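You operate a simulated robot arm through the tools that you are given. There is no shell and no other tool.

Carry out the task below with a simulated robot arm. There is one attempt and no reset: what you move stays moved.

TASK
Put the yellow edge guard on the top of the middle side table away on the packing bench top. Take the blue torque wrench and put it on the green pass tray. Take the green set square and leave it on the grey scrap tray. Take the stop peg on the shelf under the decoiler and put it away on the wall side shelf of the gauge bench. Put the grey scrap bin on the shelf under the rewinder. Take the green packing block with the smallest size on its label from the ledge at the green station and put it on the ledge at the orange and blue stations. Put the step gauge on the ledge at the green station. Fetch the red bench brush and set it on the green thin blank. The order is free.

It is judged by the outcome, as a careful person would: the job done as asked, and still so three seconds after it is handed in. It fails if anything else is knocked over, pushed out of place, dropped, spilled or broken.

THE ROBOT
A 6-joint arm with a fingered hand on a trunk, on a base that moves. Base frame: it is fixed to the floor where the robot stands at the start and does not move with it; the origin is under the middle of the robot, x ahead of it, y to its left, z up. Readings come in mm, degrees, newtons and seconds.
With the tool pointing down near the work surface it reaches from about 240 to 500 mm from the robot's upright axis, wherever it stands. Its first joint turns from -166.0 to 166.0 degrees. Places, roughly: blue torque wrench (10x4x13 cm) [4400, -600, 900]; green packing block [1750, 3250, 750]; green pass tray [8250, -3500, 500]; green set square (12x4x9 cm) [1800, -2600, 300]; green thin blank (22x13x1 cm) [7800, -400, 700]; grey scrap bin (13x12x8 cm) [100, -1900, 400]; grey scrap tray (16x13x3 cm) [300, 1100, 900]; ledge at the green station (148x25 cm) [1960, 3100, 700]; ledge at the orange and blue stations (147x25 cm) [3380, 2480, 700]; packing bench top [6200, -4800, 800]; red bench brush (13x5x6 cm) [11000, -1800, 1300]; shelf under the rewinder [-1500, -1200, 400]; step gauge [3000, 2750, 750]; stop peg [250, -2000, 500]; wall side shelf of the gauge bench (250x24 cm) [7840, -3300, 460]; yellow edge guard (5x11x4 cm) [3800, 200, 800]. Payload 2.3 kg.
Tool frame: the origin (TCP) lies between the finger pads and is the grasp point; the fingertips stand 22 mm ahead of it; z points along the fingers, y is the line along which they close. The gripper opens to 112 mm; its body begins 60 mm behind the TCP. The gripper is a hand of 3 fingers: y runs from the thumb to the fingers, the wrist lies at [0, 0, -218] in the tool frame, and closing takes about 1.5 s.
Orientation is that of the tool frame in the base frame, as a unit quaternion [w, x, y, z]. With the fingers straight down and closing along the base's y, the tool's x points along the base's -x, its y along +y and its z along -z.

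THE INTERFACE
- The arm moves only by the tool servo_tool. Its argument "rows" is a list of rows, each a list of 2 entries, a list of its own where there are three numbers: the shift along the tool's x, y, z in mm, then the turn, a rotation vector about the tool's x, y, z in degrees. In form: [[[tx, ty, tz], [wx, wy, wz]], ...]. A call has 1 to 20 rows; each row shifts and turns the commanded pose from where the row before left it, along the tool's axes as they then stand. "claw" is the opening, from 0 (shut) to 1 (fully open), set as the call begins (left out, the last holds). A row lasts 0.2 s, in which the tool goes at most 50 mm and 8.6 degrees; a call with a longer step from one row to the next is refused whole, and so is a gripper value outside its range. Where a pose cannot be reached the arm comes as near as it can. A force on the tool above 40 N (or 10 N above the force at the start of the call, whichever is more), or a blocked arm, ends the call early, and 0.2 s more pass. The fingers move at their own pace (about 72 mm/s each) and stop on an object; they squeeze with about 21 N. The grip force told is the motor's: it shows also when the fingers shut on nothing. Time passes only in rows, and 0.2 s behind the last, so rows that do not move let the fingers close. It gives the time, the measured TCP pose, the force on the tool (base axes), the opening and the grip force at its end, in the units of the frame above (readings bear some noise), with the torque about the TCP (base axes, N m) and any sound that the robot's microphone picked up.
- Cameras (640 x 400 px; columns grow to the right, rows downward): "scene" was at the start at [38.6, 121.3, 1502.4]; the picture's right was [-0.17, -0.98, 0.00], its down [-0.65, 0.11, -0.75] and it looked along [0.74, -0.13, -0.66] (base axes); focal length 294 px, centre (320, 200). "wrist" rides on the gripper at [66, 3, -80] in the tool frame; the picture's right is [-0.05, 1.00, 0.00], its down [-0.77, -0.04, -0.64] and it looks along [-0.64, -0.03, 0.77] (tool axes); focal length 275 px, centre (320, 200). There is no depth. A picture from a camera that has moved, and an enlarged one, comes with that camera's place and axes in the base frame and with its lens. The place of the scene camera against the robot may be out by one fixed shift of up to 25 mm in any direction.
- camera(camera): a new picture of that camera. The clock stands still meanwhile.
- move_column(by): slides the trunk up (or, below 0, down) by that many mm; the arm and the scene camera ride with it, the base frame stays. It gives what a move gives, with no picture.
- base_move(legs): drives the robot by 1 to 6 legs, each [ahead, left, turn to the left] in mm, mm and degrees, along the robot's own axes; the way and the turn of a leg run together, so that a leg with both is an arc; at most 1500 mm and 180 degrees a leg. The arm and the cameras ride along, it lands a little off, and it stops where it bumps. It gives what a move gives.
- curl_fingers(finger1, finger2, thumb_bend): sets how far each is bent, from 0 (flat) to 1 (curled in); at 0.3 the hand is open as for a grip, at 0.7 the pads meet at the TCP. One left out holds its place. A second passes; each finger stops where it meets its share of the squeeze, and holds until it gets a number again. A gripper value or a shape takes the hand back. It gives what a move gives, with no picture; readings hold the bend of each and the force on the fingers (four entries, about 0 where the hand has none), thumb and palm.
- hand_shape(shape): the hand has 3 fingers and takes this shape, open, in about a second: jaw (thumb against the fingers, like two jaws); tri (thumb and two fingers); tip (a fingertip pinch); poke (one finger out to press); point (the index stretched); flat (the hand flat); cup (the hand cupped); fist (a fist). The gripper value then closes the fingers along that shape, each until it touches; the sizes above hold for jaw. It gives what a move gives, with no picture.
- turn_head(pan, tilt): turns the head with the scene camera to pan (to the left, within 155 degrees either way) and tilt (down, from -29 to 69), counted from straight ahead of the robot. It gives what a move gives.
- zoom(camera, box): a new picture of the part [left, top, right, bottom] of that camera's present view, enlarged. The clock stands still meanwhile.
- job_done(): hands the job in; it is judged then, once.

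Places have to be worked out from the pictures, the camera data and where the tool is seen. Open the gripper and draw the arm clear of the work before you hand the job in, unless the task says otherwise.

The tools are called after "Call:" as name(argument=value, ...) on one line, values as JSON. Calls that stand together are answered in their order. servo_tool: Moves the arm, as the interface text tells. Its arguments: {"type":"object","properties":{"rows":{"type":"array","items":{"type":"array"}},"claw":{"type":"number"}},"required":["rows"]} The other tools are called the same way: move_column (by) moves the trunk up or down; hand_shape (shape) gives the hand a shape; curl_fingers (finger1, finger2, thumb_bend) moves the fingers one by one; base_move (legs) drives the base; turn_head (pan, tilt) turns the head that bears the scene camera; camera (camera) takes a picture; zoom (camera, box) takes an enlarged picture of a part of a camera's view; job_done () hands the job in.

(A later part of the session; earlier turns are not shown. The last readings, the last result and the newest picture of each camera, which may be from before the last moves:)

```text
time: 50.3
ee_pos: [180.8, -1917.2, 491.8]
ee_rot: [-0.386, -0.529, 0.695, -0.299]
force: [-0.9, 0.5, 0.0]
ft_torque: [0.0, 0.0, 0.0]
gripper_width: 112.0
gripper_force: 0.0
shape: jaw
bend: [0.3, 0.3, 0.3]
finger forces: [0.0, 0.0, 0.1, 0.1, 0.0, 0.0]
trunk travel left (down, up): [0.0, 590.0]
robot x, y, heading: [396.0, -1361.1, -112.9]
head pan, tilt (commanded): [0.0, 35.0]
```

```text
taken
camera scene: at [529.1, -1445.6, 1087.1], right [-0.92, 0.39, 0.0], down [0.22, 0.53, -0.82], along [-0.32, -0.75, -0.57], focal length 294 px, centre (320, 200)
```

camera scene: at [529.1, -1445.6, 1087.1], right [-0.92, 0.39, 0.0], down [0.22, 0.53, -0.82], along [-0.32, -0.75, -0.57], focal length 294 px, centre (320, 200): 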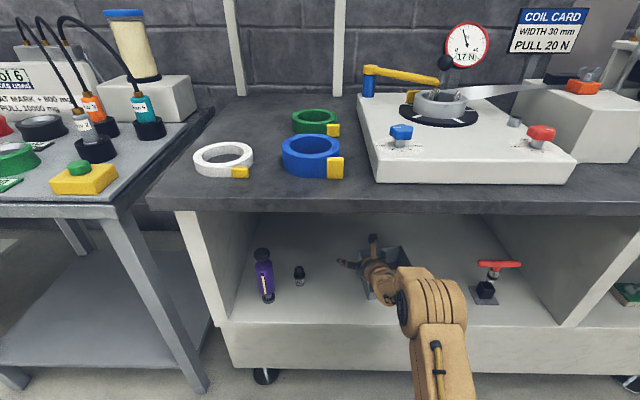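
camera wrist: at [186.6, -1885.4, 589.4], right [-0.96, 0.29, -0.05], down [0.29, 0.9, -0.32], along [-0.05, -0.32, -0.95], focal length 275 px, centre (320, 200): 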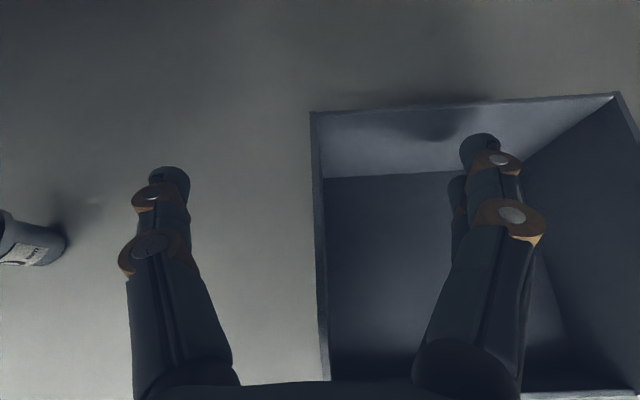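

The wall is between the fingers with the back wall still ahead of the tips. I lower 20 mm and close gently on the wall.

Call:
servo_tool(rows=[[[-8.5, 0, 5.25], [0, 0, 0]], [[-8.5, 0, 5.25], [0, 0, 0]], [[0, 0, 0], [0, 0, 0]]])

Call:
servo_tool(rows=[[[0, 0, 0], [0, 0, 0]], [[0, 0, 0], [0, 0, 0]], [[0, 0, 0], [0, 0, 0]], [[0, 0, 0], [0, 0, 0]], [[0, 0, 0], [0, 0, 0]], [[0, 0, 0], [0, 0, 0]], [[0, 0, 0], [0, 0, 0]], [[0, 0, 0], [0, 0, 0]], [[0, 0, 0], [0, 0, 0]]], claw=0)

Call:
camera(camera="wrist")

Call:
zoom(camera="scene", box=[240, 200, 440, 325])

```text
time: 51.1
ee_pos: [181.4, -1918.7, 472.6]
ee_rot: [-0.385, -0.529, 0.695, -0.298]
force: [0.8, -0.5, -0.4]
ft_torque: [-0.04, 0.01, 0.02]
gripper_width: 112.0
gripper_force: 0.1
shape: jaw
bend: [0.3, 0.3, 0.3]
finger forces: [0.0, 0.0, 0.0, 0.1, 0.0, 0.0]
trunk travel left (down, up): [0.0, 590.0]
robot x, y, heading: [391.7, -1363.6, -112.6]
head pan, tilt (commanded): [0.0, 35.0]
```

```text
time: 53.1
ee_pos: [181.7, -1917.6, 471.8]
ee_rot: [-0.387, -0.528, 0.695, -0.298]
force: [-0.1, 1.2, 1.0]
ft_torque: [-0.01, -0.02, 0.0]
gripper_width: 0.1
gripper_force: 20.8
shape: jaw
bend: [0.7, 0.69, 0.7]
finger forces: [9.3, 9.4, 0.0, 0.0, 18.7, 0.0]
trunk travel left (down, up): [0.0, 590.0]
robot x, y, heading: [393.6, -1359.1, -113.1]
head pan, tilt (commanded): [0.0, 35.0]
```

```text
taken
camera wrist: at [186.7, -1885.2, 570.1], right [-0.96, 0.29, -0.05], down [0.29, 0.9, -0.32], along [-0.05, -0.32, -0.95], focal length 275 px, centre (320, 200)
```

wrist: 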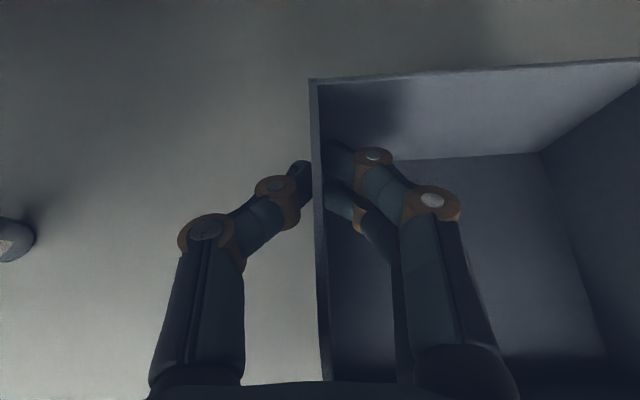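

```text
3.20 times, centred on (340, 262) of scene
camera zoom: at [529.1, -1445.6, 1087.1], right [-0.92, 0.39, 0.0], down [0.22, 0.53, -0.82], along [-0.32, -0.75, -0.57], focal length 940 px, centre (256, 0)
```

zoom: 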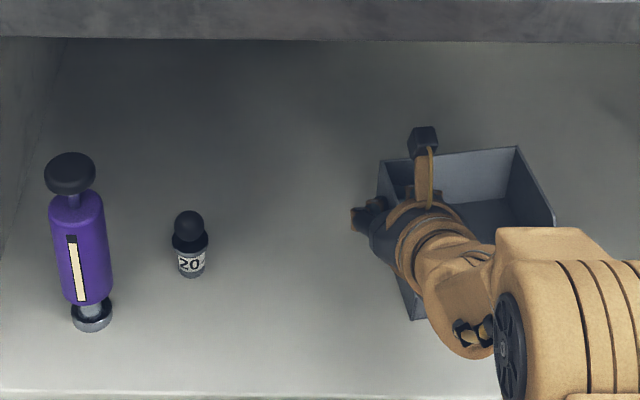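

The finger forces (9, 9 against 19 N) show a firm pinch on the wall. I lift 40 mm and check.

Call:
servo_tool(rows=[[[8.5, 0, -5.25], [0, 0, 0]], [[8.5, 0, -5.25], [0, 0, 0]], [[8.5, 0, -5.25], [0, 0, 0]], [[8.5, 0, -5.25], [0, 0, 0]], [[0, 0, 0], [0, 0, 0]]])

Call:
camera(camera="wrist")

Call:
zoom(camera="scene", box=[240, 200, 440, 325])

```text
time: 54.3
ee_pos: [179.6, -1917.2, 512.8]
ee_rot: [-0.386, -0.528, 0.695, -0.299]
force: [-0.2, -0.4, -0.2]
ft_torque: [0.0, -0.05, -0.01]
gripper_width: 0.0
gripper_force: 20.9
shape: jaw
bend: [0.68, 0.69, 0.71]
finger forces: [11.8, 9.3, 0.0, 0.0, 20.7, 0.0]
trunk travel left (down, up): [0.0, 590.0]
robot x, y, heading: [397.1, -1359.0, -113.0]
head pan, tilt (commanded): [0.0, 35.0]
```

```text
taken
camera wrist: at [185.6, -1884.4, 609.8], right [-0.96, 0.29, -0.05], down [0.29, 0.9, -0.32], along [-0.05, -0.32, -0.95], focal length 275 px, centre (320, 200)
```

wrist: 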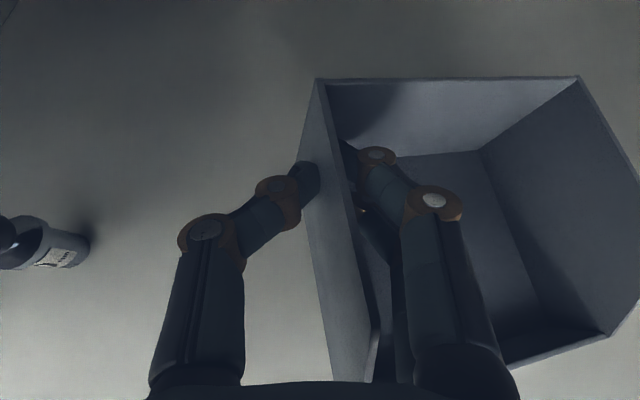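

```text
3.20 times, centred on (340, 262) of scene
camera zoom: at [529.0, -1445.7, 1087.1], right [-0.92, 0.39, 0.0], down [0.22, 0.53, -0.82], along [-0.32, -0.75, -0.57], focal length 940 px, centre (256, 0)
```

zoom: 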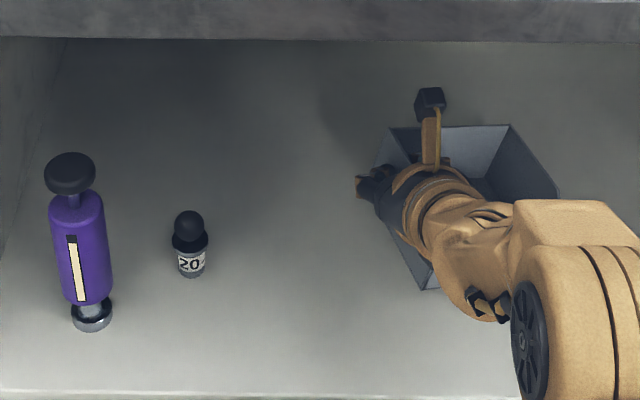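

The bin has rolled with its far side drooping. I lift another 60 mm to see whether it holds steady.

Call:
servo_tool(rows=[[[8.5, 0, -5.25], [0, 0, 0]], [[8.5, 0, -5.25], [0, 0, 0]], [[8.5, 0, -5.25], [0, 0, 0]], [[8.5, 0, -5.25], [0, 0, 0]], [[8.5, 0, -5.25], [0, 0, 0]], [[8.5, 0, -5.25], [0, 0, 0]], [[0, 0, 0], [0, 0, 0]]])

Call:
camera(camera="wrist")

Call:
zoom(camera="scene", box=[240, 200, 440, 325])

```text
time: 55.9
ee_pos: [180.1, -1918.9, 571.3]
ee_rot: [-0.386, -0.529, 0.695, -0.299]
force: [-0.4, 0.7, -1.7]
ft_torque: [-0.01, -0.06, -0.04]
gripper_width: 0.1
gripper_force: 20.3
shape: jaw
bend: [0.68, 0.69, 0.71]
finger forces: [11.7, 9.3, 0.0, 0.0, 20.7, 0.0]
trunk travel left (down, up): [0.0, 590.0]
robot x, y, heading: [396.8, -1359.3, -113.2]
head pan, tilt (commanded): [0.0, 35.0]
```

```text
taken
camera wrist: at [185.3, -1885.0, 669.6], right [-0.96, 0.29, -0.05], down [0.29, 0.9, -0.32], along [-0.05, -0.32, -0.95], focal length 275 px, centre (320, 200)
```

wrist: 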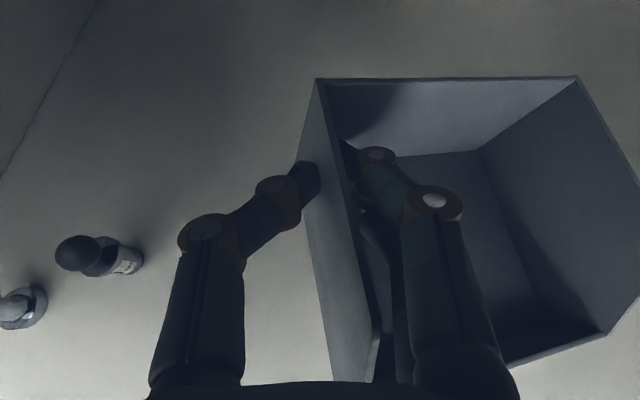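

```text
3.20 times, centred on (340, 262) of scene
camera zoom: at [529.0, -1445.7, 1087.1], right [-0.92, 0.39, 0.0], down [0.22, 0.53, -0.82], along [-0.32, -0.75, -0.57], focal length 940 px, centre (256, 0)
```

zoom: 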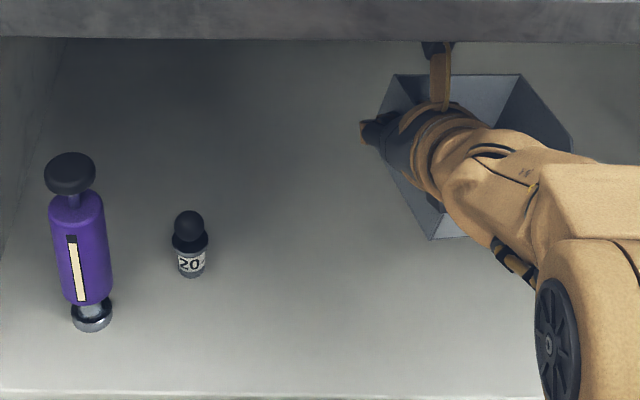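

The bin sits unchanged in the hand (rolled about 18°, but stable). I back straight out of the compartment, then strafe right about 2 m to the rewinder's compartment.

Call:
base_move(legs=[[-500, 0, 0]])

Call:
base_move(legs=[[0, -1000, 0], [0, -900, 0]])

Call:
camera(camera="scene")

Call:
camera(camera="wrist")

```text
time: 58.8
ee_pos: [374.8, -1460.2, 570.4]
ee_rot: [-0.386, -0.53, 0.694, -0.299]
force: [-1.1, -0.1, -1.9]
ft_torque: [-0.04, -0.08, -0.02]
gripper_width: 0.0
gripper_force: 21.1
shape: jaw
bend: [0.68, 0.69, 0.71]
finger forces: [11.8, 9.3, 0.1, 0.0, 20.9, 0.1]
trunk travel left (down, up): [0.0, 590.0]
robot x, y, heading: [585.2, -905.3, -112.8]
head pan, tilt (commanded): [0.0, 35.0]
```

```text
time: 68.2
ee_pos: [-1355.1, -746.5, 571.0]
ee_rot: [-0.385, -0.53, 0.693, -0.3]
force: [0.6, -0.7, -1.8]
ft_torque: [-0.01, -0.06, 0.0]
gripper_width: 0.0
gripper_force: 21.5
shape: jaw
bend: [0.68, 0.69, 0.71]
finger forces: [11.9, 9.3, 0.1, 0.1, 20.8, 0.0]
trunk travel left (down, up): [0.0, 590.0]
robot x, y, heading: [-1139.0, -188.0, -112.6]
head pan, tilt (commanded): [0.0, 35.0]
```

```text
taken
camera scene: at [-1007.7, -272.1, 1087.1], right [-0.92, 0.39, 0.0], down [0.22, 0.53, -0.82], along [-0.32, -0.76, -0.57], focal length 294 px, centre (320, 200)
```

scene: 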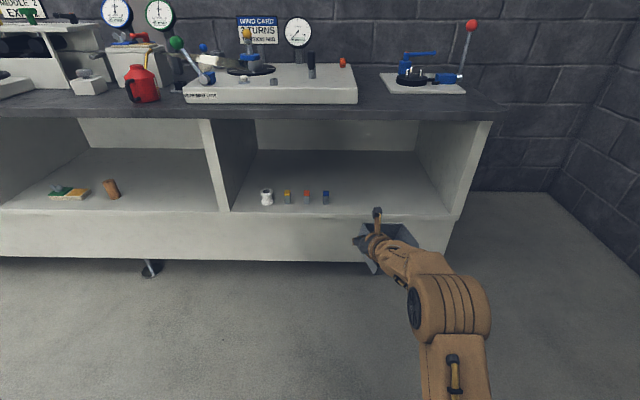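

```text
taken
camera wrist: at [-1349.5, -712.8, 669.4], right [-0.96, 0.28, -0.05], down [0.28, 0.9, -0.32], along [-0.05, -0.32, -0.95], focal length 275 px, centre (320, 200)
```

wrist: 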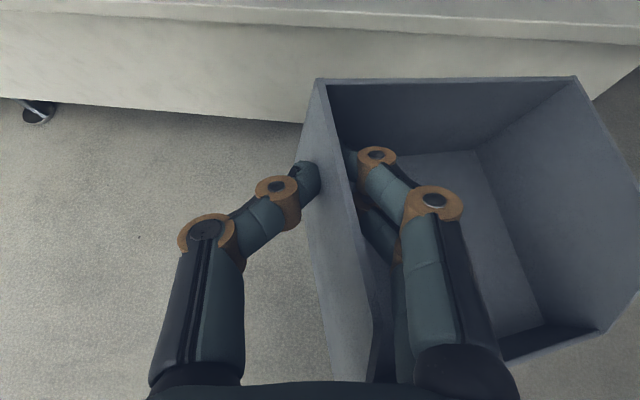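

I'm in front of the rewinder compartment (wind card above it); four small parts stand at its left, the right half is free. I shift 70 mm right, drive 300 mm ahead and check distance.

Call:
base_move(legs=[[0, -70, 0], [300, 0, 0]])

Call:
camera(camera="scene")

Call:
camera(camera="wrist")

```text
time: 70.8
ee_pos: [-1541.5, -993.1, 571.3]
ee_rot: [-0.386, -0.527, 0.696, -0.297]
force: [0.3, 0.5, -1.0]
ft_torque: [-0.02, -0.06, 0.0]
gripper_width: 0.1
gripper_force: 21.4
shape: jaw
bend: [0.68, 0.69, 0.71]
finger forces: [11.8, 9.4, 0.0, 0.0, 20.7, 0.1]
trunk travel left (down, up): [0.0, 590.0]
robot x, y, heading: [-1323.0, -435.1, -113.1]
head pan, tilt (commanded): [0.0, 35.0]
```

```text
taken
camera scene: at [-1189.9, -521.7, 1087.1], right [-0.92, 0.39, 0.0], down [0.23, 0.53, -0.82], along [-0.32, -0.75, -0.57], focal length 294 px, centre (320, 200)
```

scene: 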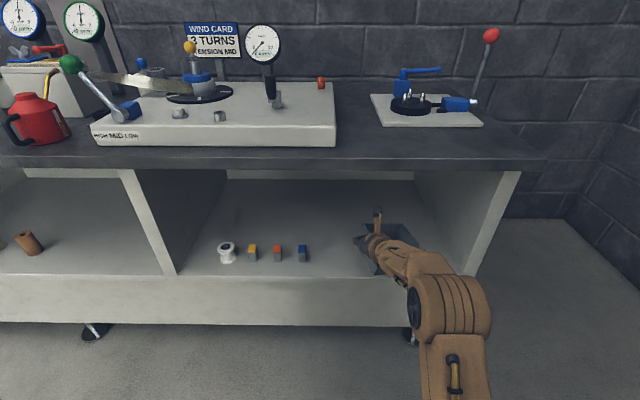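

```text
taken
camera wrist: at [-1535.7, -959.5, 669.4], right [-0.96, 0.29, -0.05], down [0.29, 0.9, -0.32], along [-0.05, -0.32, -0.95], focal length 275 px, centre (320, 200)
```

wrist: 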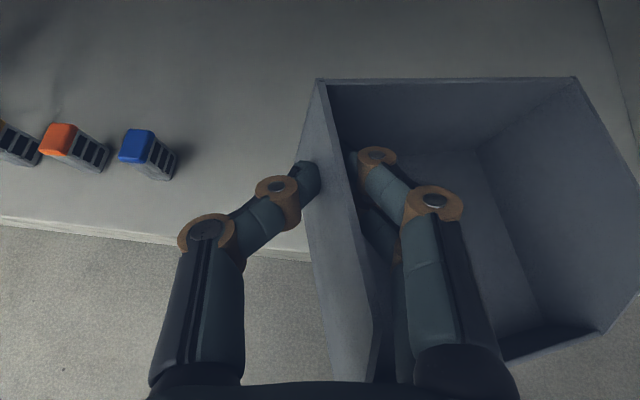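

Shelf front is about 594 mm from my centre; the blue block is 175 mm left of the hand and the right wall 165 mm beyond the bin, so the spot is free. I drive 130 mm ahead and roll the hand 12° to level the bin.

Call:
base_move(legs=[[130, 0, 0]])

Call:
servo_tool(rows=[[[0, 0, 0], [-3.15, 0, -5.1]], [[0, 0, 0], [-3.15, 0, -5.1]], [[0, 0, 0], [0, 0, 0]]])

Call:
camera(camera="wrist")

Call:
camera(camera="scene")

```text
time: 72.1
ee_pos: [-1590.8, -1109.7, 570.9]
ee_rot: [-0.386, -0.527, 0.696, -0.297]
force: [-0.3, -0.6, -1.1]
ft_torque: [-0.02, -0.06, 0.01]
gripper_width: 0.0
gripper_force: 20.7
shape: jaw
bend: [0.68, 0.69, 0.71]
finger forces: [11.8, 9.3, 0.0, 0.0, 20.8, 0.0]
trunk travel left (down, up): [0.0, 590.0]
robot x, y, heading: [-1377.0, -551.8, -113.1]
head pan, tilt (commanded): [0.0, 35.0]
```

```text
time: 72.9
ee_pos: [-1609.2, -1107.1, 575.9]
ee_rot: [-0.436, -0.568, 0.66, -0.229]
force: [-0.8, -0.5, -0.8]
ft_torque: [0.0, -0.1, -0.02]
gripper_width: 0.0
gripper_force: 21.5
shape: jaw
bend: [0.68, 0.69, 0.71]
finger forces: [11.7, 9.2, 0.0, 0.0, 20.8, 0.0]
out of reach, approached as far as the arm can: row 2
trunk travel left (down, up): [0.0, 590.0]
robot x, y, heading: [-1373.1, -553.7, -113.4]
head pan, tilt (commanded): [0.0, 35.0]
```

```text
taken
camera wrist: at [-1586.1, -1079.7, 673.1], right [-0.95, 0.27, 0.15], down [0.21, 0.92, -0.32], along [-0.23, -0.27, -0.93], focal length 275 px, centre (320, 200)
```

wrist: 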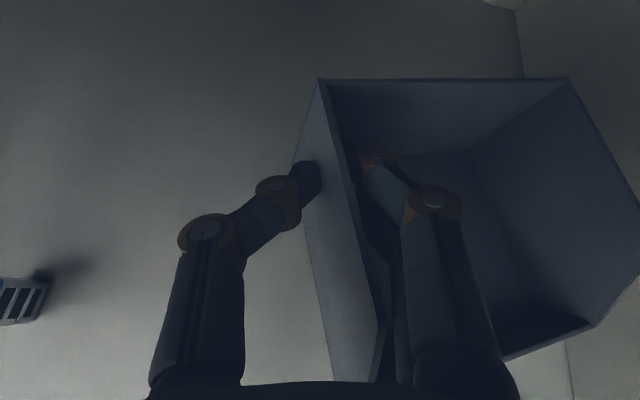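

```text
taken
camera scene: at [-1240.2, -639.0, 1087.1], right [-0.92, 0.39, 0.0], down [0.23, 0.53, -0.82], along [-0.32, -0.75, -0.57], focal length 294 px, centre (320, 200)
```

scene: 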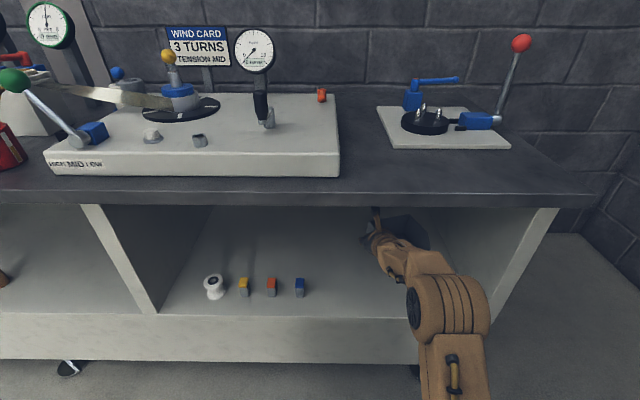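

The roll was achieved (TCP shifted ~18 mm right, still over free shelf). I lower straight down about 85 mm towards the shelf.

Call:
servo_tool(rows=[[[-12.5, -2.9, 7.75], [0, 0, 0]], [[-12.5, -2.9, 7.75], [0, 0, 0]], [[-12.5, -2.9, 7.75], [0, 0, 0]], [[-12.5, -2.9, 7.75], [0, 0, 0]], [[-12.5, -2.9, 7.75], [0, 0, 0]], [[0, 0, 0], [0, 0, 0]]])

Call:
camera(camera="wrist")

Call:
zoom(camera="scene", box=[280, 180, 520, 330])

```text
time: 74.3
ee_pos: [-1625.9, -1105.0, 501.9]
ee_rot: [-0.437, -0.567, 0.66, -0.227]
force: [-0.4, -0.3, -1.9]
ft_torque: [-0.04, -0.08, -0.02]
gripper_width: 0.0
gripper_force: 20.7
shape: jaw
bend: [0.68, 0.69, 0.71]
finger forces: [11.8, 9.2, 0.0, 0.0, 20.7, 0.1]
out of reach, approached as far as the arm can: row 1, 3, 5
trunk travel left (down, up): [0.0, 590.0]
robot x, y, heading: [-1372.1, -554.2, -113.3]
head pan, tilt (commanded): [0.0, 35.0]
```

```text
taken
camera wrist: at [-1601.6, -1077.8, 599.3], right [-0.95, 0.28, 0.16], down [0.22, 0.92, -0.32], along [-0.24, -0.27, -0.93], focal length 275 px, centre (320, 200)
```

wrist: 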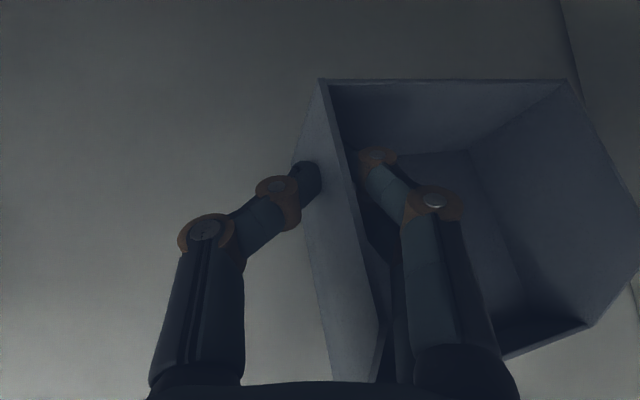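

```text
2.67 times, centred on (400, 255) of scene
camera zoom: at [-1240.2, -639.1, 1087.1], right [-0.92, 0.39, 0.0], down [0.23, 0.53, -0.82], along [-0.32, -0.75, -0.57], focal length 783 px, centre (107, 53)
```

zoom: 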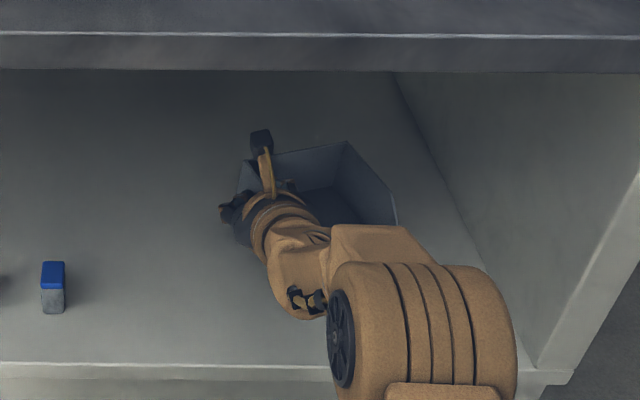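

The bin is about 30 mm above the shelf with room on both sides. I lower in small steps, watching force.

Call:
servo_tool(rows=[[[-4.2, -1, 2.6], [0, 0, 0]], [[-4.2, -1, 2.6], [0, 0, 0]], [[-4.2, -1, 2.6], [0, 0, 0]], [[-4.2, -1, 2.6], [0, 0, 0]], [[0, 0, 0], [0, 0, 0]]])

Call:
camera(camera="wrist")

```text
time: 75.5
ee_pos: [-1627.3, -1104.4, 483.9]
ee_rot: [-0.438, -0.567, 0.66, -0.227]
force: [-0.6, 0.8, -1.0]
ft_torque: [-0.04, -0.1, -0.01]
gripper_width: 0.0
gripper_force: 21.1
shape: jaw
bend: [0.68, 0.69, 0.71]
finger forces: [11.7, 9.2, 0.0, 0.0, 20.9, 0.1]
trunk travel left (down, up): [0.0, 590.0]
robot x, y, heading: [-1372.6, -553.5, -113.3]
head pan, tilt (commanded): [0.0, 35.0]
```

```text
taken
camera wrist: at [-1602.7, -1076.9, 580.5], right [-0.95, 0.28, 0.16], down [0.22, 0.92, -0.32], along [-0.24, -0.27, -0.93], focal length 275 px, centre (320, 200)
```

wrist: 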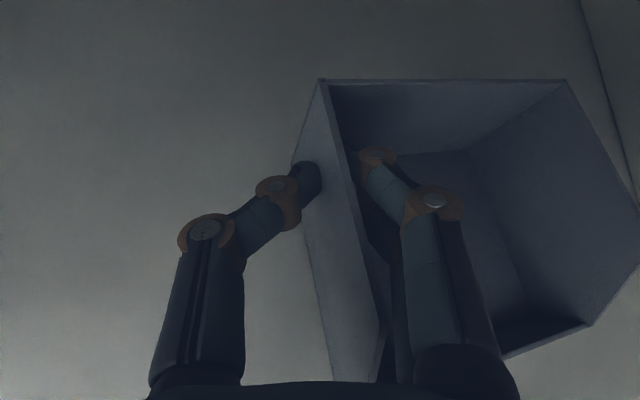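

No contact yet. I lower another 10 mm in fine steps.

Call:
servo_tool(rows=[[[-2.1, -0.5, 1.3], [0, 0, 0]], [[-2.1, -0.5, 1.3], [0, 0, 0]], [[-2.1, -0.5, 1.3], [0, 0, 0]], [[-2.1, -0.5, 1.3], [0, 0, 0]], [[0, 0, 0], [0, 0, 0]]])

Call:
camera(camera="wrist")

Call:
zoom(camera="scene", box=[280, 180, 520, 330])

```text
time: 76.7
ee_pos: [-1626.2, -1104.3, 474.3]
ee_rot: [-0.438, -0.567, 0.66, -0.228]
force: [-0.7, 0.0, -1.0]
ft_torque: [-0.01, 0.04, 0.01]
gripper_width: 0.1
gripper_force: 21.0
shape: jaw
bend: [0.68, 0.69, 0.71]
finger forces: [9.7, 10.3, 0.0, 0.1, 20.1, 0.1]
trunk travel left (down, up): [0.0, 590.0]
robot x, y, heading: [-1375.2, -549.5, -113.2]
head pan, tilt (commanded): [0.0, 35.0]
```

```text
taken
camera wrist: at [-1602.2, -1076.6, 570.1], right [-0.95, 0.28, 0.16], down [0.22, 0.92, -0.32], along [-0.24, -0.27, -0.93], focal length 275 px, centre (320, 200)
```

wrist: 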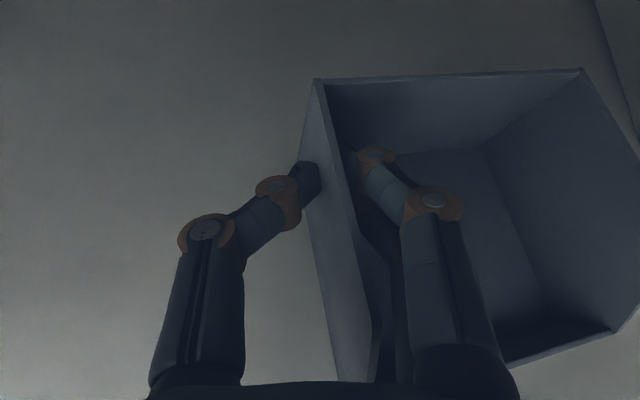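

```text
2.67 times, centred on (400, 255) of scene
camera zoom: at [-1240.1, -639.0, 1087.1], right [-0.92, 0.39, 0.0], down [0.23, 0.53, -0.82], along [-0.32, -0.75, -0.57], focal length 783 px, centre (107, 53)
```

zoom: 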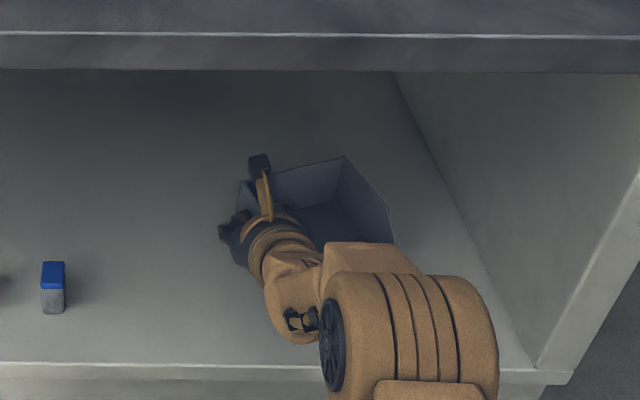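

The bin has begun to turn in the hand, so its far edge touches the shelf. I lower 5 mm more to set it flat, then open.

Call:
servo_tool(rows=[[[-2.1, -0.5, 1.3], [0, 0, 0]], [[-2.1, -0.5, 1.3], [0, 0, 0]], [[0, 0, 0], [0, 0, 0]]])

Call:
camera(camera="wrist")

```text
time: 77.5
ee_pos: [-1627.1, -1104.4, 471.5]
ee_rot: [-0.44, -0.566, 0.659, -0.228]
force: [1.5, -2.7, 12.2]
ft_torque: [-0.11, 0.03, 0.06]
gripper_width: 0.1
gripper_force: 21.3
shape: jaw
bend: [0.68, 0.69, 0.71]
finger forces: [10.1, 10.5, 0.0, 0.1, 21.9, 0.1]
trunk travel left (down, up): [0.0, 590.0]
robot x, y, heading: [-1371.8, -555.2, -113.2]
head pan, tilt (commanded): [0.0, 35.0]
```

```text
taken
camera wrist: at [-1602.0, -1076.0, 567.3], right [-0.95, 0.28, 0.16], down [0.22, 0.92, -0.33], along [-0.24, -0.28, -0.93], focal length 275 px, centre (320, 200)
```

wrist: 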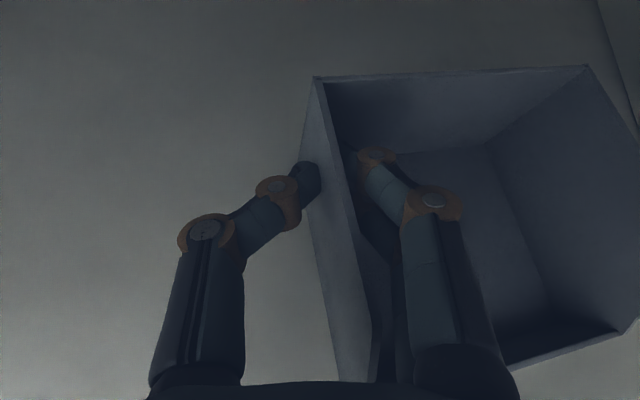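

Force rose to 12 N: the bin stands on the shelf. I open the hand now.

Call:
servo_tool(rows=[[[0, 0, 0], [0, 0, 0]], [[0, 0, 0], [0, 0, 0]], [[0, 0, 0], [0, 0, 0]], [[0, 0, 0], [0, 0, 0]], [[0, 0, 0], [0, 0, 0]], [[0, 0, 0], [0, 0, 0]], [[0, 0, 0], [0, 0, 0]], [[0, 0, 0], [0, 0, 0]]], claw=1)

Call:
camera(camera="wrist")

Call:
zoom(camera="scene", box=[280, 180, 520, 330])

```text
time: 79.3
ee_pos: [-1626.1, -1104.8, 467.8]
ee_rot: [-0.438, -0.567, 0.66, -0.227]
force: [0.0, -0.2, -0.1]
ft_torque: [0.0, 0.01, 0.02]
gripper_width: 112.0
gripper_force: 0.0
shape: jaw
bend: [0.3, 0.3, 0.3]
finger forces: [0.1, 0.0, 0.0, 0.0, 0.0, 0.0]
trunk travel left (down, up): [0.0, 590.0]
robot x, y, heading: [-1375.1, -549.8, -113.2]
head pan, tilt (commanded): [0.0, 35.0]
```

```text
taken
camera wrist: at [-1602.3, -1076.4, 565.3], right [-0.95, 0.28, 0.16], down [0.22, 0.92, -0.32], along [-0.24, -0.27, -0.93], focal length 275 px, centre (320, 200)
```

wrist: 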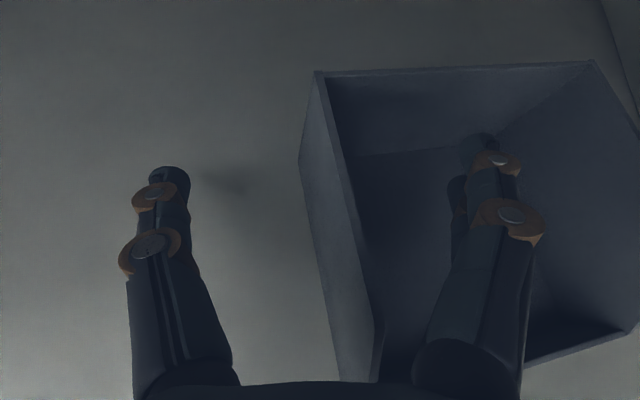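

```text
2.67 times, centred on (400, 255) of scene
camera zoom: at [-1240.1, -638.9, 1087.1], right [-0.92, 0.39, 0.0], down [0.23, 0.53, -0.82], along [-0.32, -0.75, -0.57], focal length 783 px, centre (107, 53)
```

zoom: 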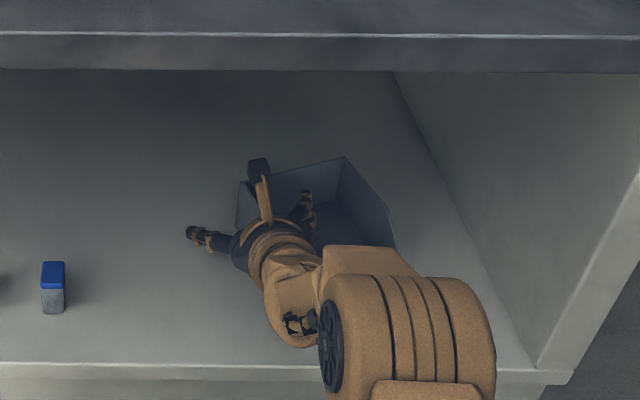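

The bin is standing flat and released. I lift the hand clear straight up and then reverse out.

Call:
servo_tool(rows=[[[8.4, 1.9, -5.2], [0, 0, 0]], [[8.4, 1.9, -5.2], [0, 0, 0]], [[8.4, 1.9, -5.2], [0, 0, 0]], [[8.4, 1.9, -5.2], [0, 0, 0]], [[8.4, 1.9, -5.2], [0, 0, 0]], [[8.4, 1.9, -5.2], [0, 0, 0]], [[8.4, 1.9, -5.2], [0, 0, 0]], [[0, 0, 0], [0, 0, 0]]])

Call:
camera(camera="wrist")

Call:
zoom(camera="scene", box=[280, 180, 520, 330])

```text
time: 81.1
ee_pos: [-1624.9, -1103.5, 538.9]
ee_rot: [-0.439, -0.566, 0.661, -0.224]
force: [0.9, 0.3, -0.8]
ft_torque: [0.01, 0.03, -0.02]
gripper_width: 111.9
gripper_force: 0.0
shape: jaw
bend: [0.3, 0.3, 0.3]
finger forces: [0.0, 0.0, 0.1, 0.1, 0.0, 0.0]
trunk travel left (down, up): [0.0, 590.0]
robot x, y, heading: [-1377.3, -554.7, -113.1]
head pan, tilt (commanded): [0.0, 35.0]
```

```text
taken
camera wrist: at [-1600.0, -1077.0, 635.9], right [-0.95, 0.28, 0.16], down [0.22, 0.92, -0.32], along [-0.24, -0.27, -0.93], focal length 275 px, centre (320, 200)
```

wrist: 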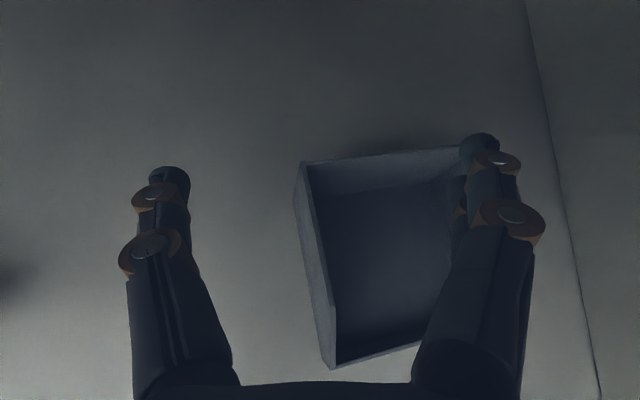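

```text
2.67 times, centred on (400, 255) of scene
camera zoom: at [-1240.1, -638.9, 1087.1], right [-0.92, 0.39, 0.0], down [0.23, 0.53, -0.82], along [-0.32, -0.75, -0.57], focal length 783 px, centre (107, 53)
```

zoom: 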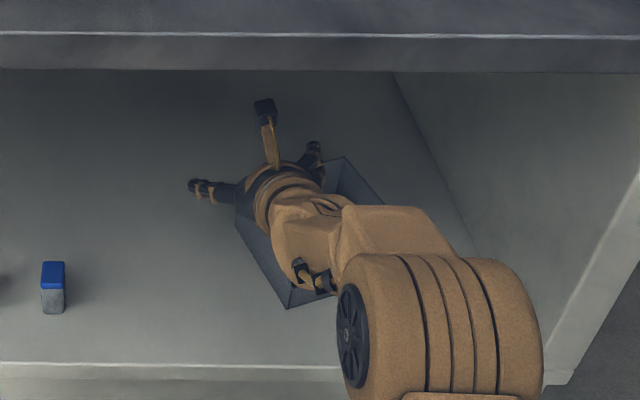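

The hand is clear above the rim. I lift a little more and reverse 480 mm, then look at the result.

Call:
servo_tool(rows=[[[8.4, 1.9, -5.2], [0, 0, 0]], [[8.4, 1.9, -5.2], [0, 0, 0]], [[0, 0, 0], [0, 0, 0]]])

Call:
base_move(legs=[[-480, 0, 0]])

Call:
camera(camera="scene")

```text
time: 81.9
ee_pos: [-1624.3, -1104.3, 559.4]
ee_rot: [-0.44, -0.564, 0.662, -0.223]
force: [0.0, -0.9, -0.6]
ft_torque: [-0.02, -0.04, -0.03]
gripper_width: 111.9
gripper_force: 0.1
shape: jaw
bend: [0.3, 0.3, 0.3]
finger forces: [0.0, 0.0, 0.0, 0.0, 0.0, 0.0]
trunk travel left (down, up): [0.0, 590.0]
robot x, y, heading: [-1374.0, -552.2, -113.2]
head pan, tilt (commanded): [0.0, 35.0]
```

```text
time: 84.8
ee_pos: [-1435.8, -668.4, 558.4]
ee_rot: [-0.439, -0.566, 0.661, -0.224]
force: [1.0, -0.2, 0.8]
ft_torque: [-0.02, 0.0, 0.01]
gripper_width: 112.0
gripper_force: 0.1
shape: jaw
bend: [0.3, 0.3, 0.3]
finger forces: [0.1, 0.1, 0.0, 0.1, 0.0, 0.0]
trunk travel left (down, up): [0.0, 590.0]
robot x, y, heading: [-1186.5, -115.1, -112.9]
head pan, tilt (commanded): [0.0, 35.0]
```

```text
taken
camera scene: at [-1053.8, -201.6, 1087.1], right [-0.92, 0.39, 0.0], down [0.22, 0.53, -0.82], along [-0.32, -0.75, -0.57], focal length 294 px, centre (320, 200)
```

scene: 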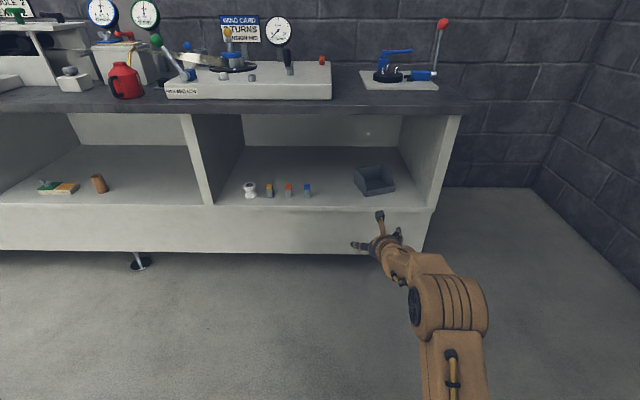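

The bin stands on the shelf under the rewinder, nothing else disturbed. Next the stop peg: I un-roll and square the hand, then strafe back left ~2.1 m to stand before the peg.

Call:
servo_tool(rows=[[[-10, 0, -10], [3.15, 0, 5.1]], [[-10, 0, -10], [3.15, 0, 5.1]], [[-10, 0, -10], [-6.4, 0, 3.9]], [[-10, 0, -10], [0, 0, 0]], [[0, 0, 0], [0, 0, 0]]], claw=1)

Call:
base_move(legs=[[30, 1070, 0], [30, 1070, 0]])

Call:
camera(camera="scene")

Call:
camera(camera="wrist")

```text
time: 86.0
ee_pos: [-1420.5, -615.0, 547.4]
ee_rot: [-0.405, -0.482, 0.728, -0.272]
force: [0.5, 0.2, -0.7]
ft_torque: [-0.02, 0.0, -0.02]
gripper_width: 112.0
gripper_force: 0.0
shape: jaw
bend: [0.3, 0.3, 0.3]
finger forces: [0.0, 0.0, 0.0, 0.0, 0.0, 0.0]
trunk travel left (down, up): [0.0, 590.0]
robot x, y, heading: [-1189.6, -113.6, -113.2]
head pan, tilt (commanded): [0.0, 35.0]
```

```text
time: 96.5
ee_pos: [524.2, -1502.1, 546.7]
ee_rot: [-0.403, -0.486, 0.726, -0.274]
force: [0.6, -0.4, 0.0]
ft_torque: [0.02, -0.01, 0.0]
gripper_width: 111.7
gripper_force: 0.0
shape: jaw
bend: [0.3, 0.3, 0.3]
finger forces: [0.0, 0.0, 0.1, 0.0, 0.0, 0.1]
trunk travel left (down, up): [0.0, 590.0]
robot x, y, heading: [748.8, -1002.2, -112.3]
head pan, tilt (commanded): [0.0, 35.0]
```

```text
taken
camera scene: at [886.5, -1084.3, 1087.1], right [-0.93, 0.38, 0.0], down [0.22, 0.53, -0.82], along [-0.31, -0.76, -0.57], focal length 294 px, centre (320, 200)
```

scene: 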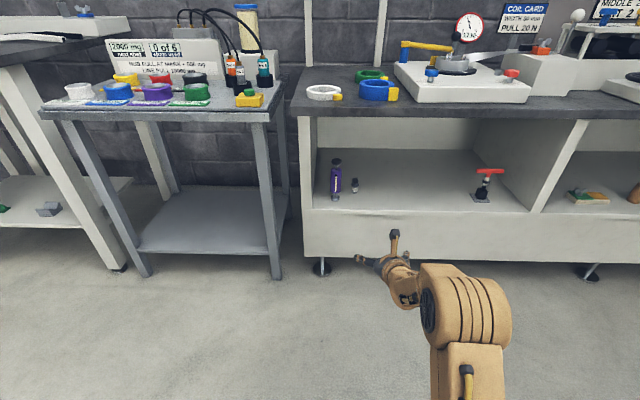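

```text
taken
camera wrist: at [533.6, -1470.2, 644.7], right [-0.92, 0.4, -0.05], down [0.39, 0.86, -0.32], along [-0.09, -0.31, -0.95], focal length 275 px, centre (320, 200)
```

wrist: 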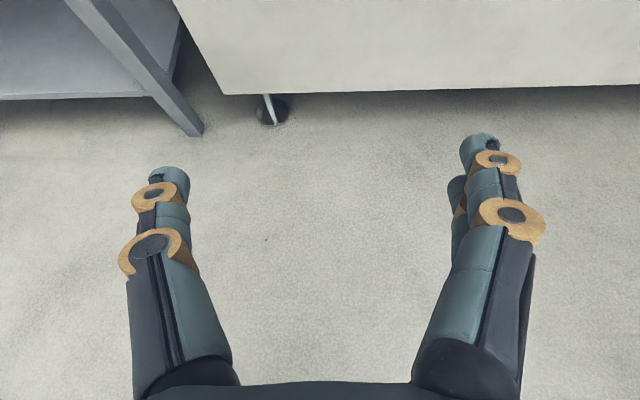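

I drive 400 mm ahead; the hand (z 547) will be at the compartment mouth, still ~70 mm short of the peg.

Call:
base_move(legs=[[400, 0, 0]])

Call:
camera(camera="wrist")

Call:
zoom(camera="scene", box=[240, 180, 480, 330])

```text
time: 99.0
ee_pos: [371.5, -1877.8, 546.5]
ee_rot: [-0.402, -0.487, 0.725, -0.274]
force: [0.0, -0.2, -0.2]
ft_torque: [-0.02, -0.02, 0.0]
gripper_width: 112.0
gripper_force: 0.1
shape: jaw
bend: [0.3, 0.3, 0.3]
finger forces: [0.0, 0.1, 0.1, 0.0, 0.0, 0.0]
trunk travel left (down, up): [0.0, 590.0]
robot x, y, heading: [592.2, -1376.4, -112.4]
head pan, tilt (commanded): [0.0, 35.0]
```

```text
taken
camera wrist: at [379.7, -1845.5, 644.7], right [-0.92, 0.4, -0.05], down [0.39, 0.86, -0.32], along [-0.09, -0.31, -0.95], focal length 275 px, centre (320, 200)
```

wrist: 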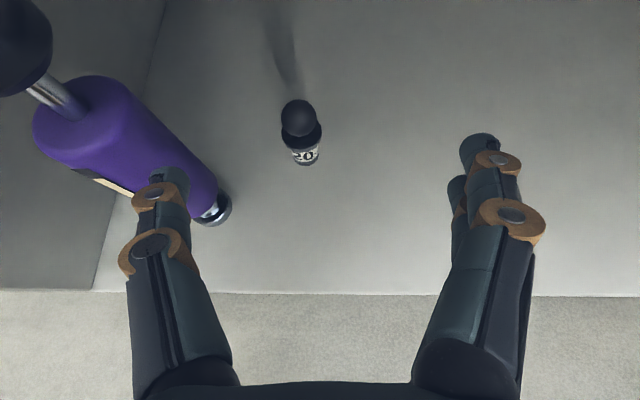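

```text
2.67 times, centred on (360, 255) of scene
camera zoom: at [732.6, -1459.6, 1087.1], right [-0.93, 0.38, 0.0], down [0.22, 0.53, -0.82], along [-0.31, -0.76, -0.57], focal length 783 px, centre (213, 53)
```

zoom: 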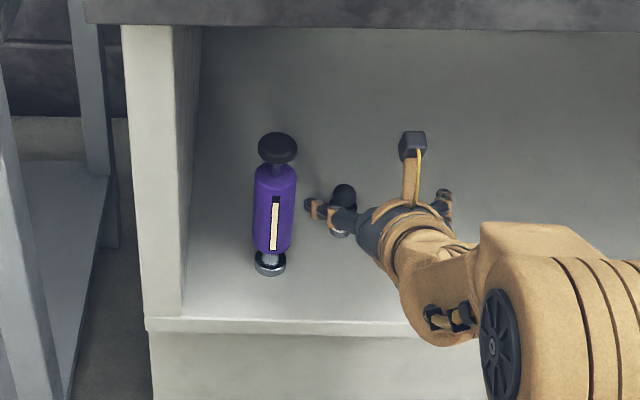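

Peg base is near (352,−1966), about 69 mm tall and 27 mm thick; the tall purple pump is only ~20 mm from my open thumb. I first narrow the grip to half, then lower and align with the peg.

Call:
servo_tool(rows=[[[0, 0, 0], [0, 0, 0]], [[0, 0, 0], [0, 0, 0]], [[0, 0, 0], [0, 0, 0]], [[0, 0, 0], [0, 0, 0]], [[-17.9, -3.9, 11.1], [0, 0, 0]], [[-17.9, -3.9, 11.1], [0, 0, 0]], [[-17.9, -3.9, 11.1], [0, 0, 0]], [[-17.9, -3.9, 11.1], [0, 0, 0]], [[0, 0, 0], [0, 0, 0]]], claw=0.5)

Call:
camera(camera="wrist")

Call:
zoom(camera="scene", box=[240, 180, 480, 330])

```text
time: 101.0
ee_pos: [378.7, -1881.4, 460.9]
ee_rot: [-0.402, -0.487, 0.724, -0.276]
force: [0.1, 0.3, -0.2]
ft_torque: [0.02, 0.02, -0.01]
gripper_width: 56.5
gripper_force: 0.0
shape: jaw
bend: [0.72, 0.72, 0.7]
finger forces: [0.0, 0.1, 0.0, 0.0, 0.0, 0.1]
out of reach, approached as far as the arm can: row 6, 8
trunk travel left (down, up): [0.0, 590.0]
robot x, y, heading: [596.6, -1378.4, -112.1]
head pan, tilt (commanded): [0.0, 35.0]
```

```text
taken
camera wrist: at [387.0, -1848.0, 559.5], right [-0.92, 0.39, -0.05], down [0.39, 0.86, -0.32], along [-0.08, -0.32, -0.94], focal length 275 px, centre (320, 200)
```

wrist: 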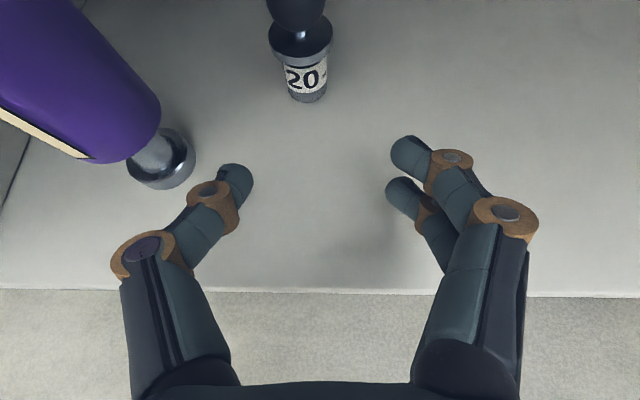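

```text
2.67 times, centred on (360, 255) of scene
camera zoom: at [732.6, -1459.6, 1087.1], right [-0.93, 0.38, 0.0], down [0.22, 0.53, -0.82], along [-0.31, -0.76, -0.57], focal length 783 px, centre (213, 53)
```

zoom: 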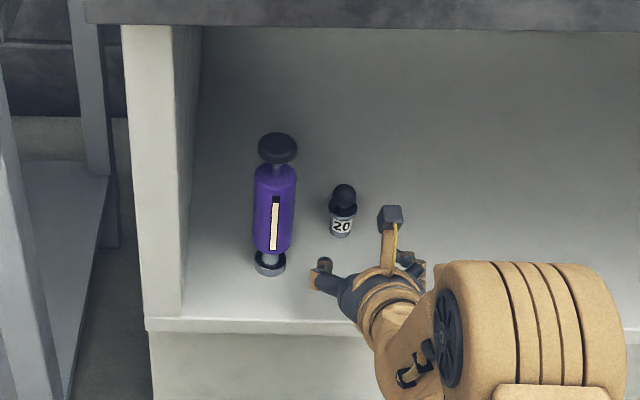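

The thumb knuckle would hit the pump if I went straight in. Instead I'll come in from the right at about 40°: strafe 130 mm right (free shelf there), narrow the grip a bit more and yaw the hand left 40°.

Call:
servo_tool(rows=[[[12.7, 0, -7.9], [0, 0, 0]], [[12.7, 0, -7.9], [0, 0, 0]], [[0, 0, 0], [0, 0, 0]]], claw=0.4)

Call:
base_move(legs=[[0, -130, 0]])

Call:
servo_tool(rows=[[[0, 0, 0], [6.8, 0, -4.2]], [[0, 0, 0], [6.8, 0, -4.2]], [[0, 0, 0], [6.8, 0, -4.2]], [[0, 0, 0], [6.8, 0, -4.2]], [[0, 0, 0], [6.8, 0, -4.2]], [[0, 0, 0], [0, 0, 0]]])

Call:
camera(camera="wrist")

Call:
zoom(camera="scene", box=[200, 180, 440, 330])

```text
time: 101.8
ee_pos: [376.5, -1878.2, 492.4]
ee_rot: [-0.401, -0.488, 0.724, -0.278]
force: [-0.5, -0.9, 0.6]
ft_torque: [0.02, 0.0, -0.02]
gripper_width: 45.1
gripper_force: 0.1
shape: jaw
bend: [0.73, 0.73, 0.7]
finger forces: [0.0, 0.0, 0.0, 0.0, 0.1, 0.1]
trunk travel left (down, up): [0.0, 590.0]
robot x, y, heading: [596.1, -1372.0, -112.6]
head pan, tilt (commanded): [0.0, 35.0]
```

```text
time: 103.1
ee_pos: [253.6, -1828.9, 491.6]
ee_rot: [-0.401, -0.487, 0.724, -0.278]
force: [0.3, 0.3, 0.2]
ft_torque: [0.0, 0.02, -0.01]
gripper_width: 45.0
gripper_force: 0.0
shape: jaw
bend: [0.73, 0.73, 0.7]
finger forces: [0.0, 0.1, 0.0, 0.0, 0.0, 0.0]
trunk travel left (down, up): [0.0, 590.0]
robot x, y, heading: [475.4, -1322.4, -112.2]
head pan, tilt (commanded): [0.0, 35.0]
```

```text
time: 104.5
ee_pos: [252.5, -1827.8, 491.5]
ee_rot: [0.285, 0.705, -0.512, 0.4]
force: [0.0, -0.8, 0.3]
ft_torque: [0.03, -0.01, 0.0]
gripper_width: 45.2
gripper_force: 0.1
shape: jaw
bend: [0.73, 0.73, 0.7]
finger forces: [0.0, 0.1, 0.1, 0.0, 0.1, 0.0]
trunk travel left (down, up): [0.0, 590.0]
robot x, y, heading: [475.7, -1322.0, -112.2]
head pan, tilt (commanded): [0.0, 35.0]
```

```text
taken
camera wrist: at [238.2, -1797.2, 590.1], right [-0.96, -0.29, -0.05], down [-0.26, 0.91, -0.33], along [0.14, -0.3, -0.94], focal length 275 px, centre (320, 200)
```

wrist: 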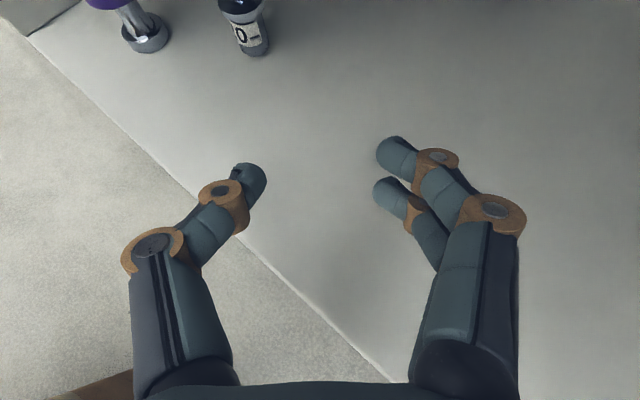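

```text
2.67 times, centred on (320, 255) of scene
camera zoom: at [609.3, -1408.9, 1087.1], right [-0.93, 0.38, 0.0], down [0.22, 0.53, -0.82], along [-0.31, -0.76, -0.57], focal length 783 px, centre (320, 53)
```

zoom: 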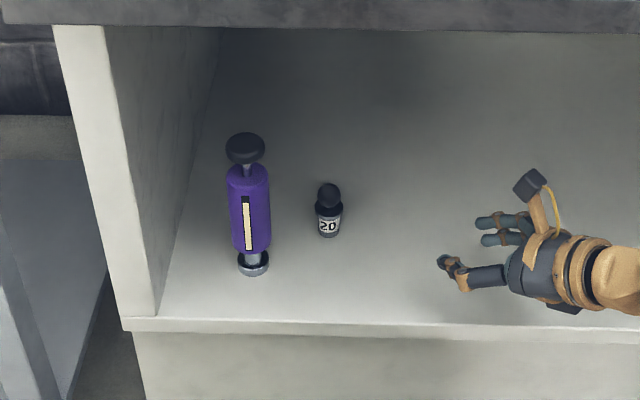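

The hand now points 40° left of my heading with a clear lane to the peg. I move to 110 mm before it on the approach line at grasp height.

Call:
servo_tool(rows=[[[1.2, -17.5, 20.9], [0, 0, 0]], [[1.2, -17.5, 20.9], [0, 0, 0]], [[1.2, -17.5, 20.9], [0, 0, 0]], [[0, 0, 0], [0, 0, 0]]])

Call:
camera(camera="wrist")

Call:
zoom(camera="scene", box=[200, 180, 440, 330])

```text
time: 105.5
ee_pos: [321.5, -1864.7, 462.9]
ee_rot: [0.285, 0.705, -0.512, 0.4]
force: [-0.5, 0.3, 0.6]
ft_torque: [0.03, -0.01, -0.01]
gripper_width: 44.9
gripper_force: 0.2
shape: jaw
bend: [0.73, 0.73, 0.7]
finger forces: [0.0, 0.1, 0.0, 0.0, 0.0, 0.0]
trunk travel left (down, up): [0.0, 590.0]
robot x, y, heading: [472.1, -1322.7, -112.3]
head pan, tilt (commanded): [0.0, 35.0]
```

```text
taken
camera wrist: at [305.8, -1833.2, 561.3], right [-0.96, -0.29, -0.05], down [-0.26, 0.91, -0.33], along [0.14, -0.3, -0.94], focal length 275 px, centre (320, 200)
```

wrist: 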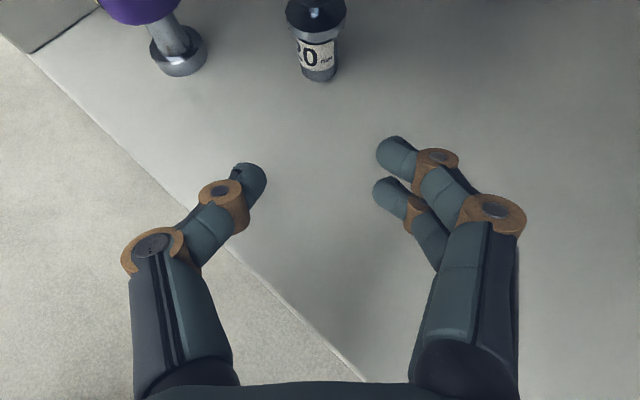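

```text
2.67 times, centred on (320, 255) of scene
camera zoom: at [609.3, -1408.9, 1087.1], right [-0.93, 0.38, 0.0], down [0.22, 0.53, -0.82], along [-0.31, -0.76, -0.57], focal length 783 px, centre (320, 53)
```

zoom: 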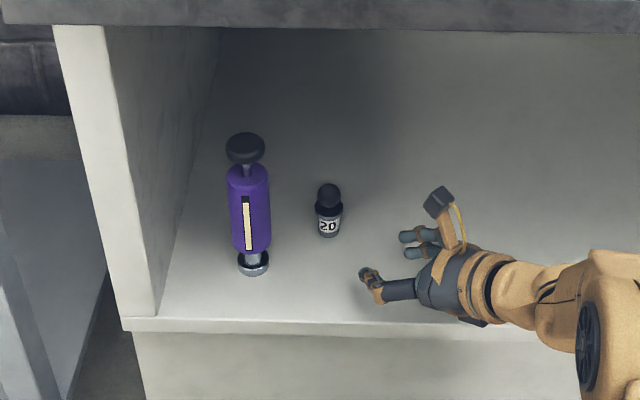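

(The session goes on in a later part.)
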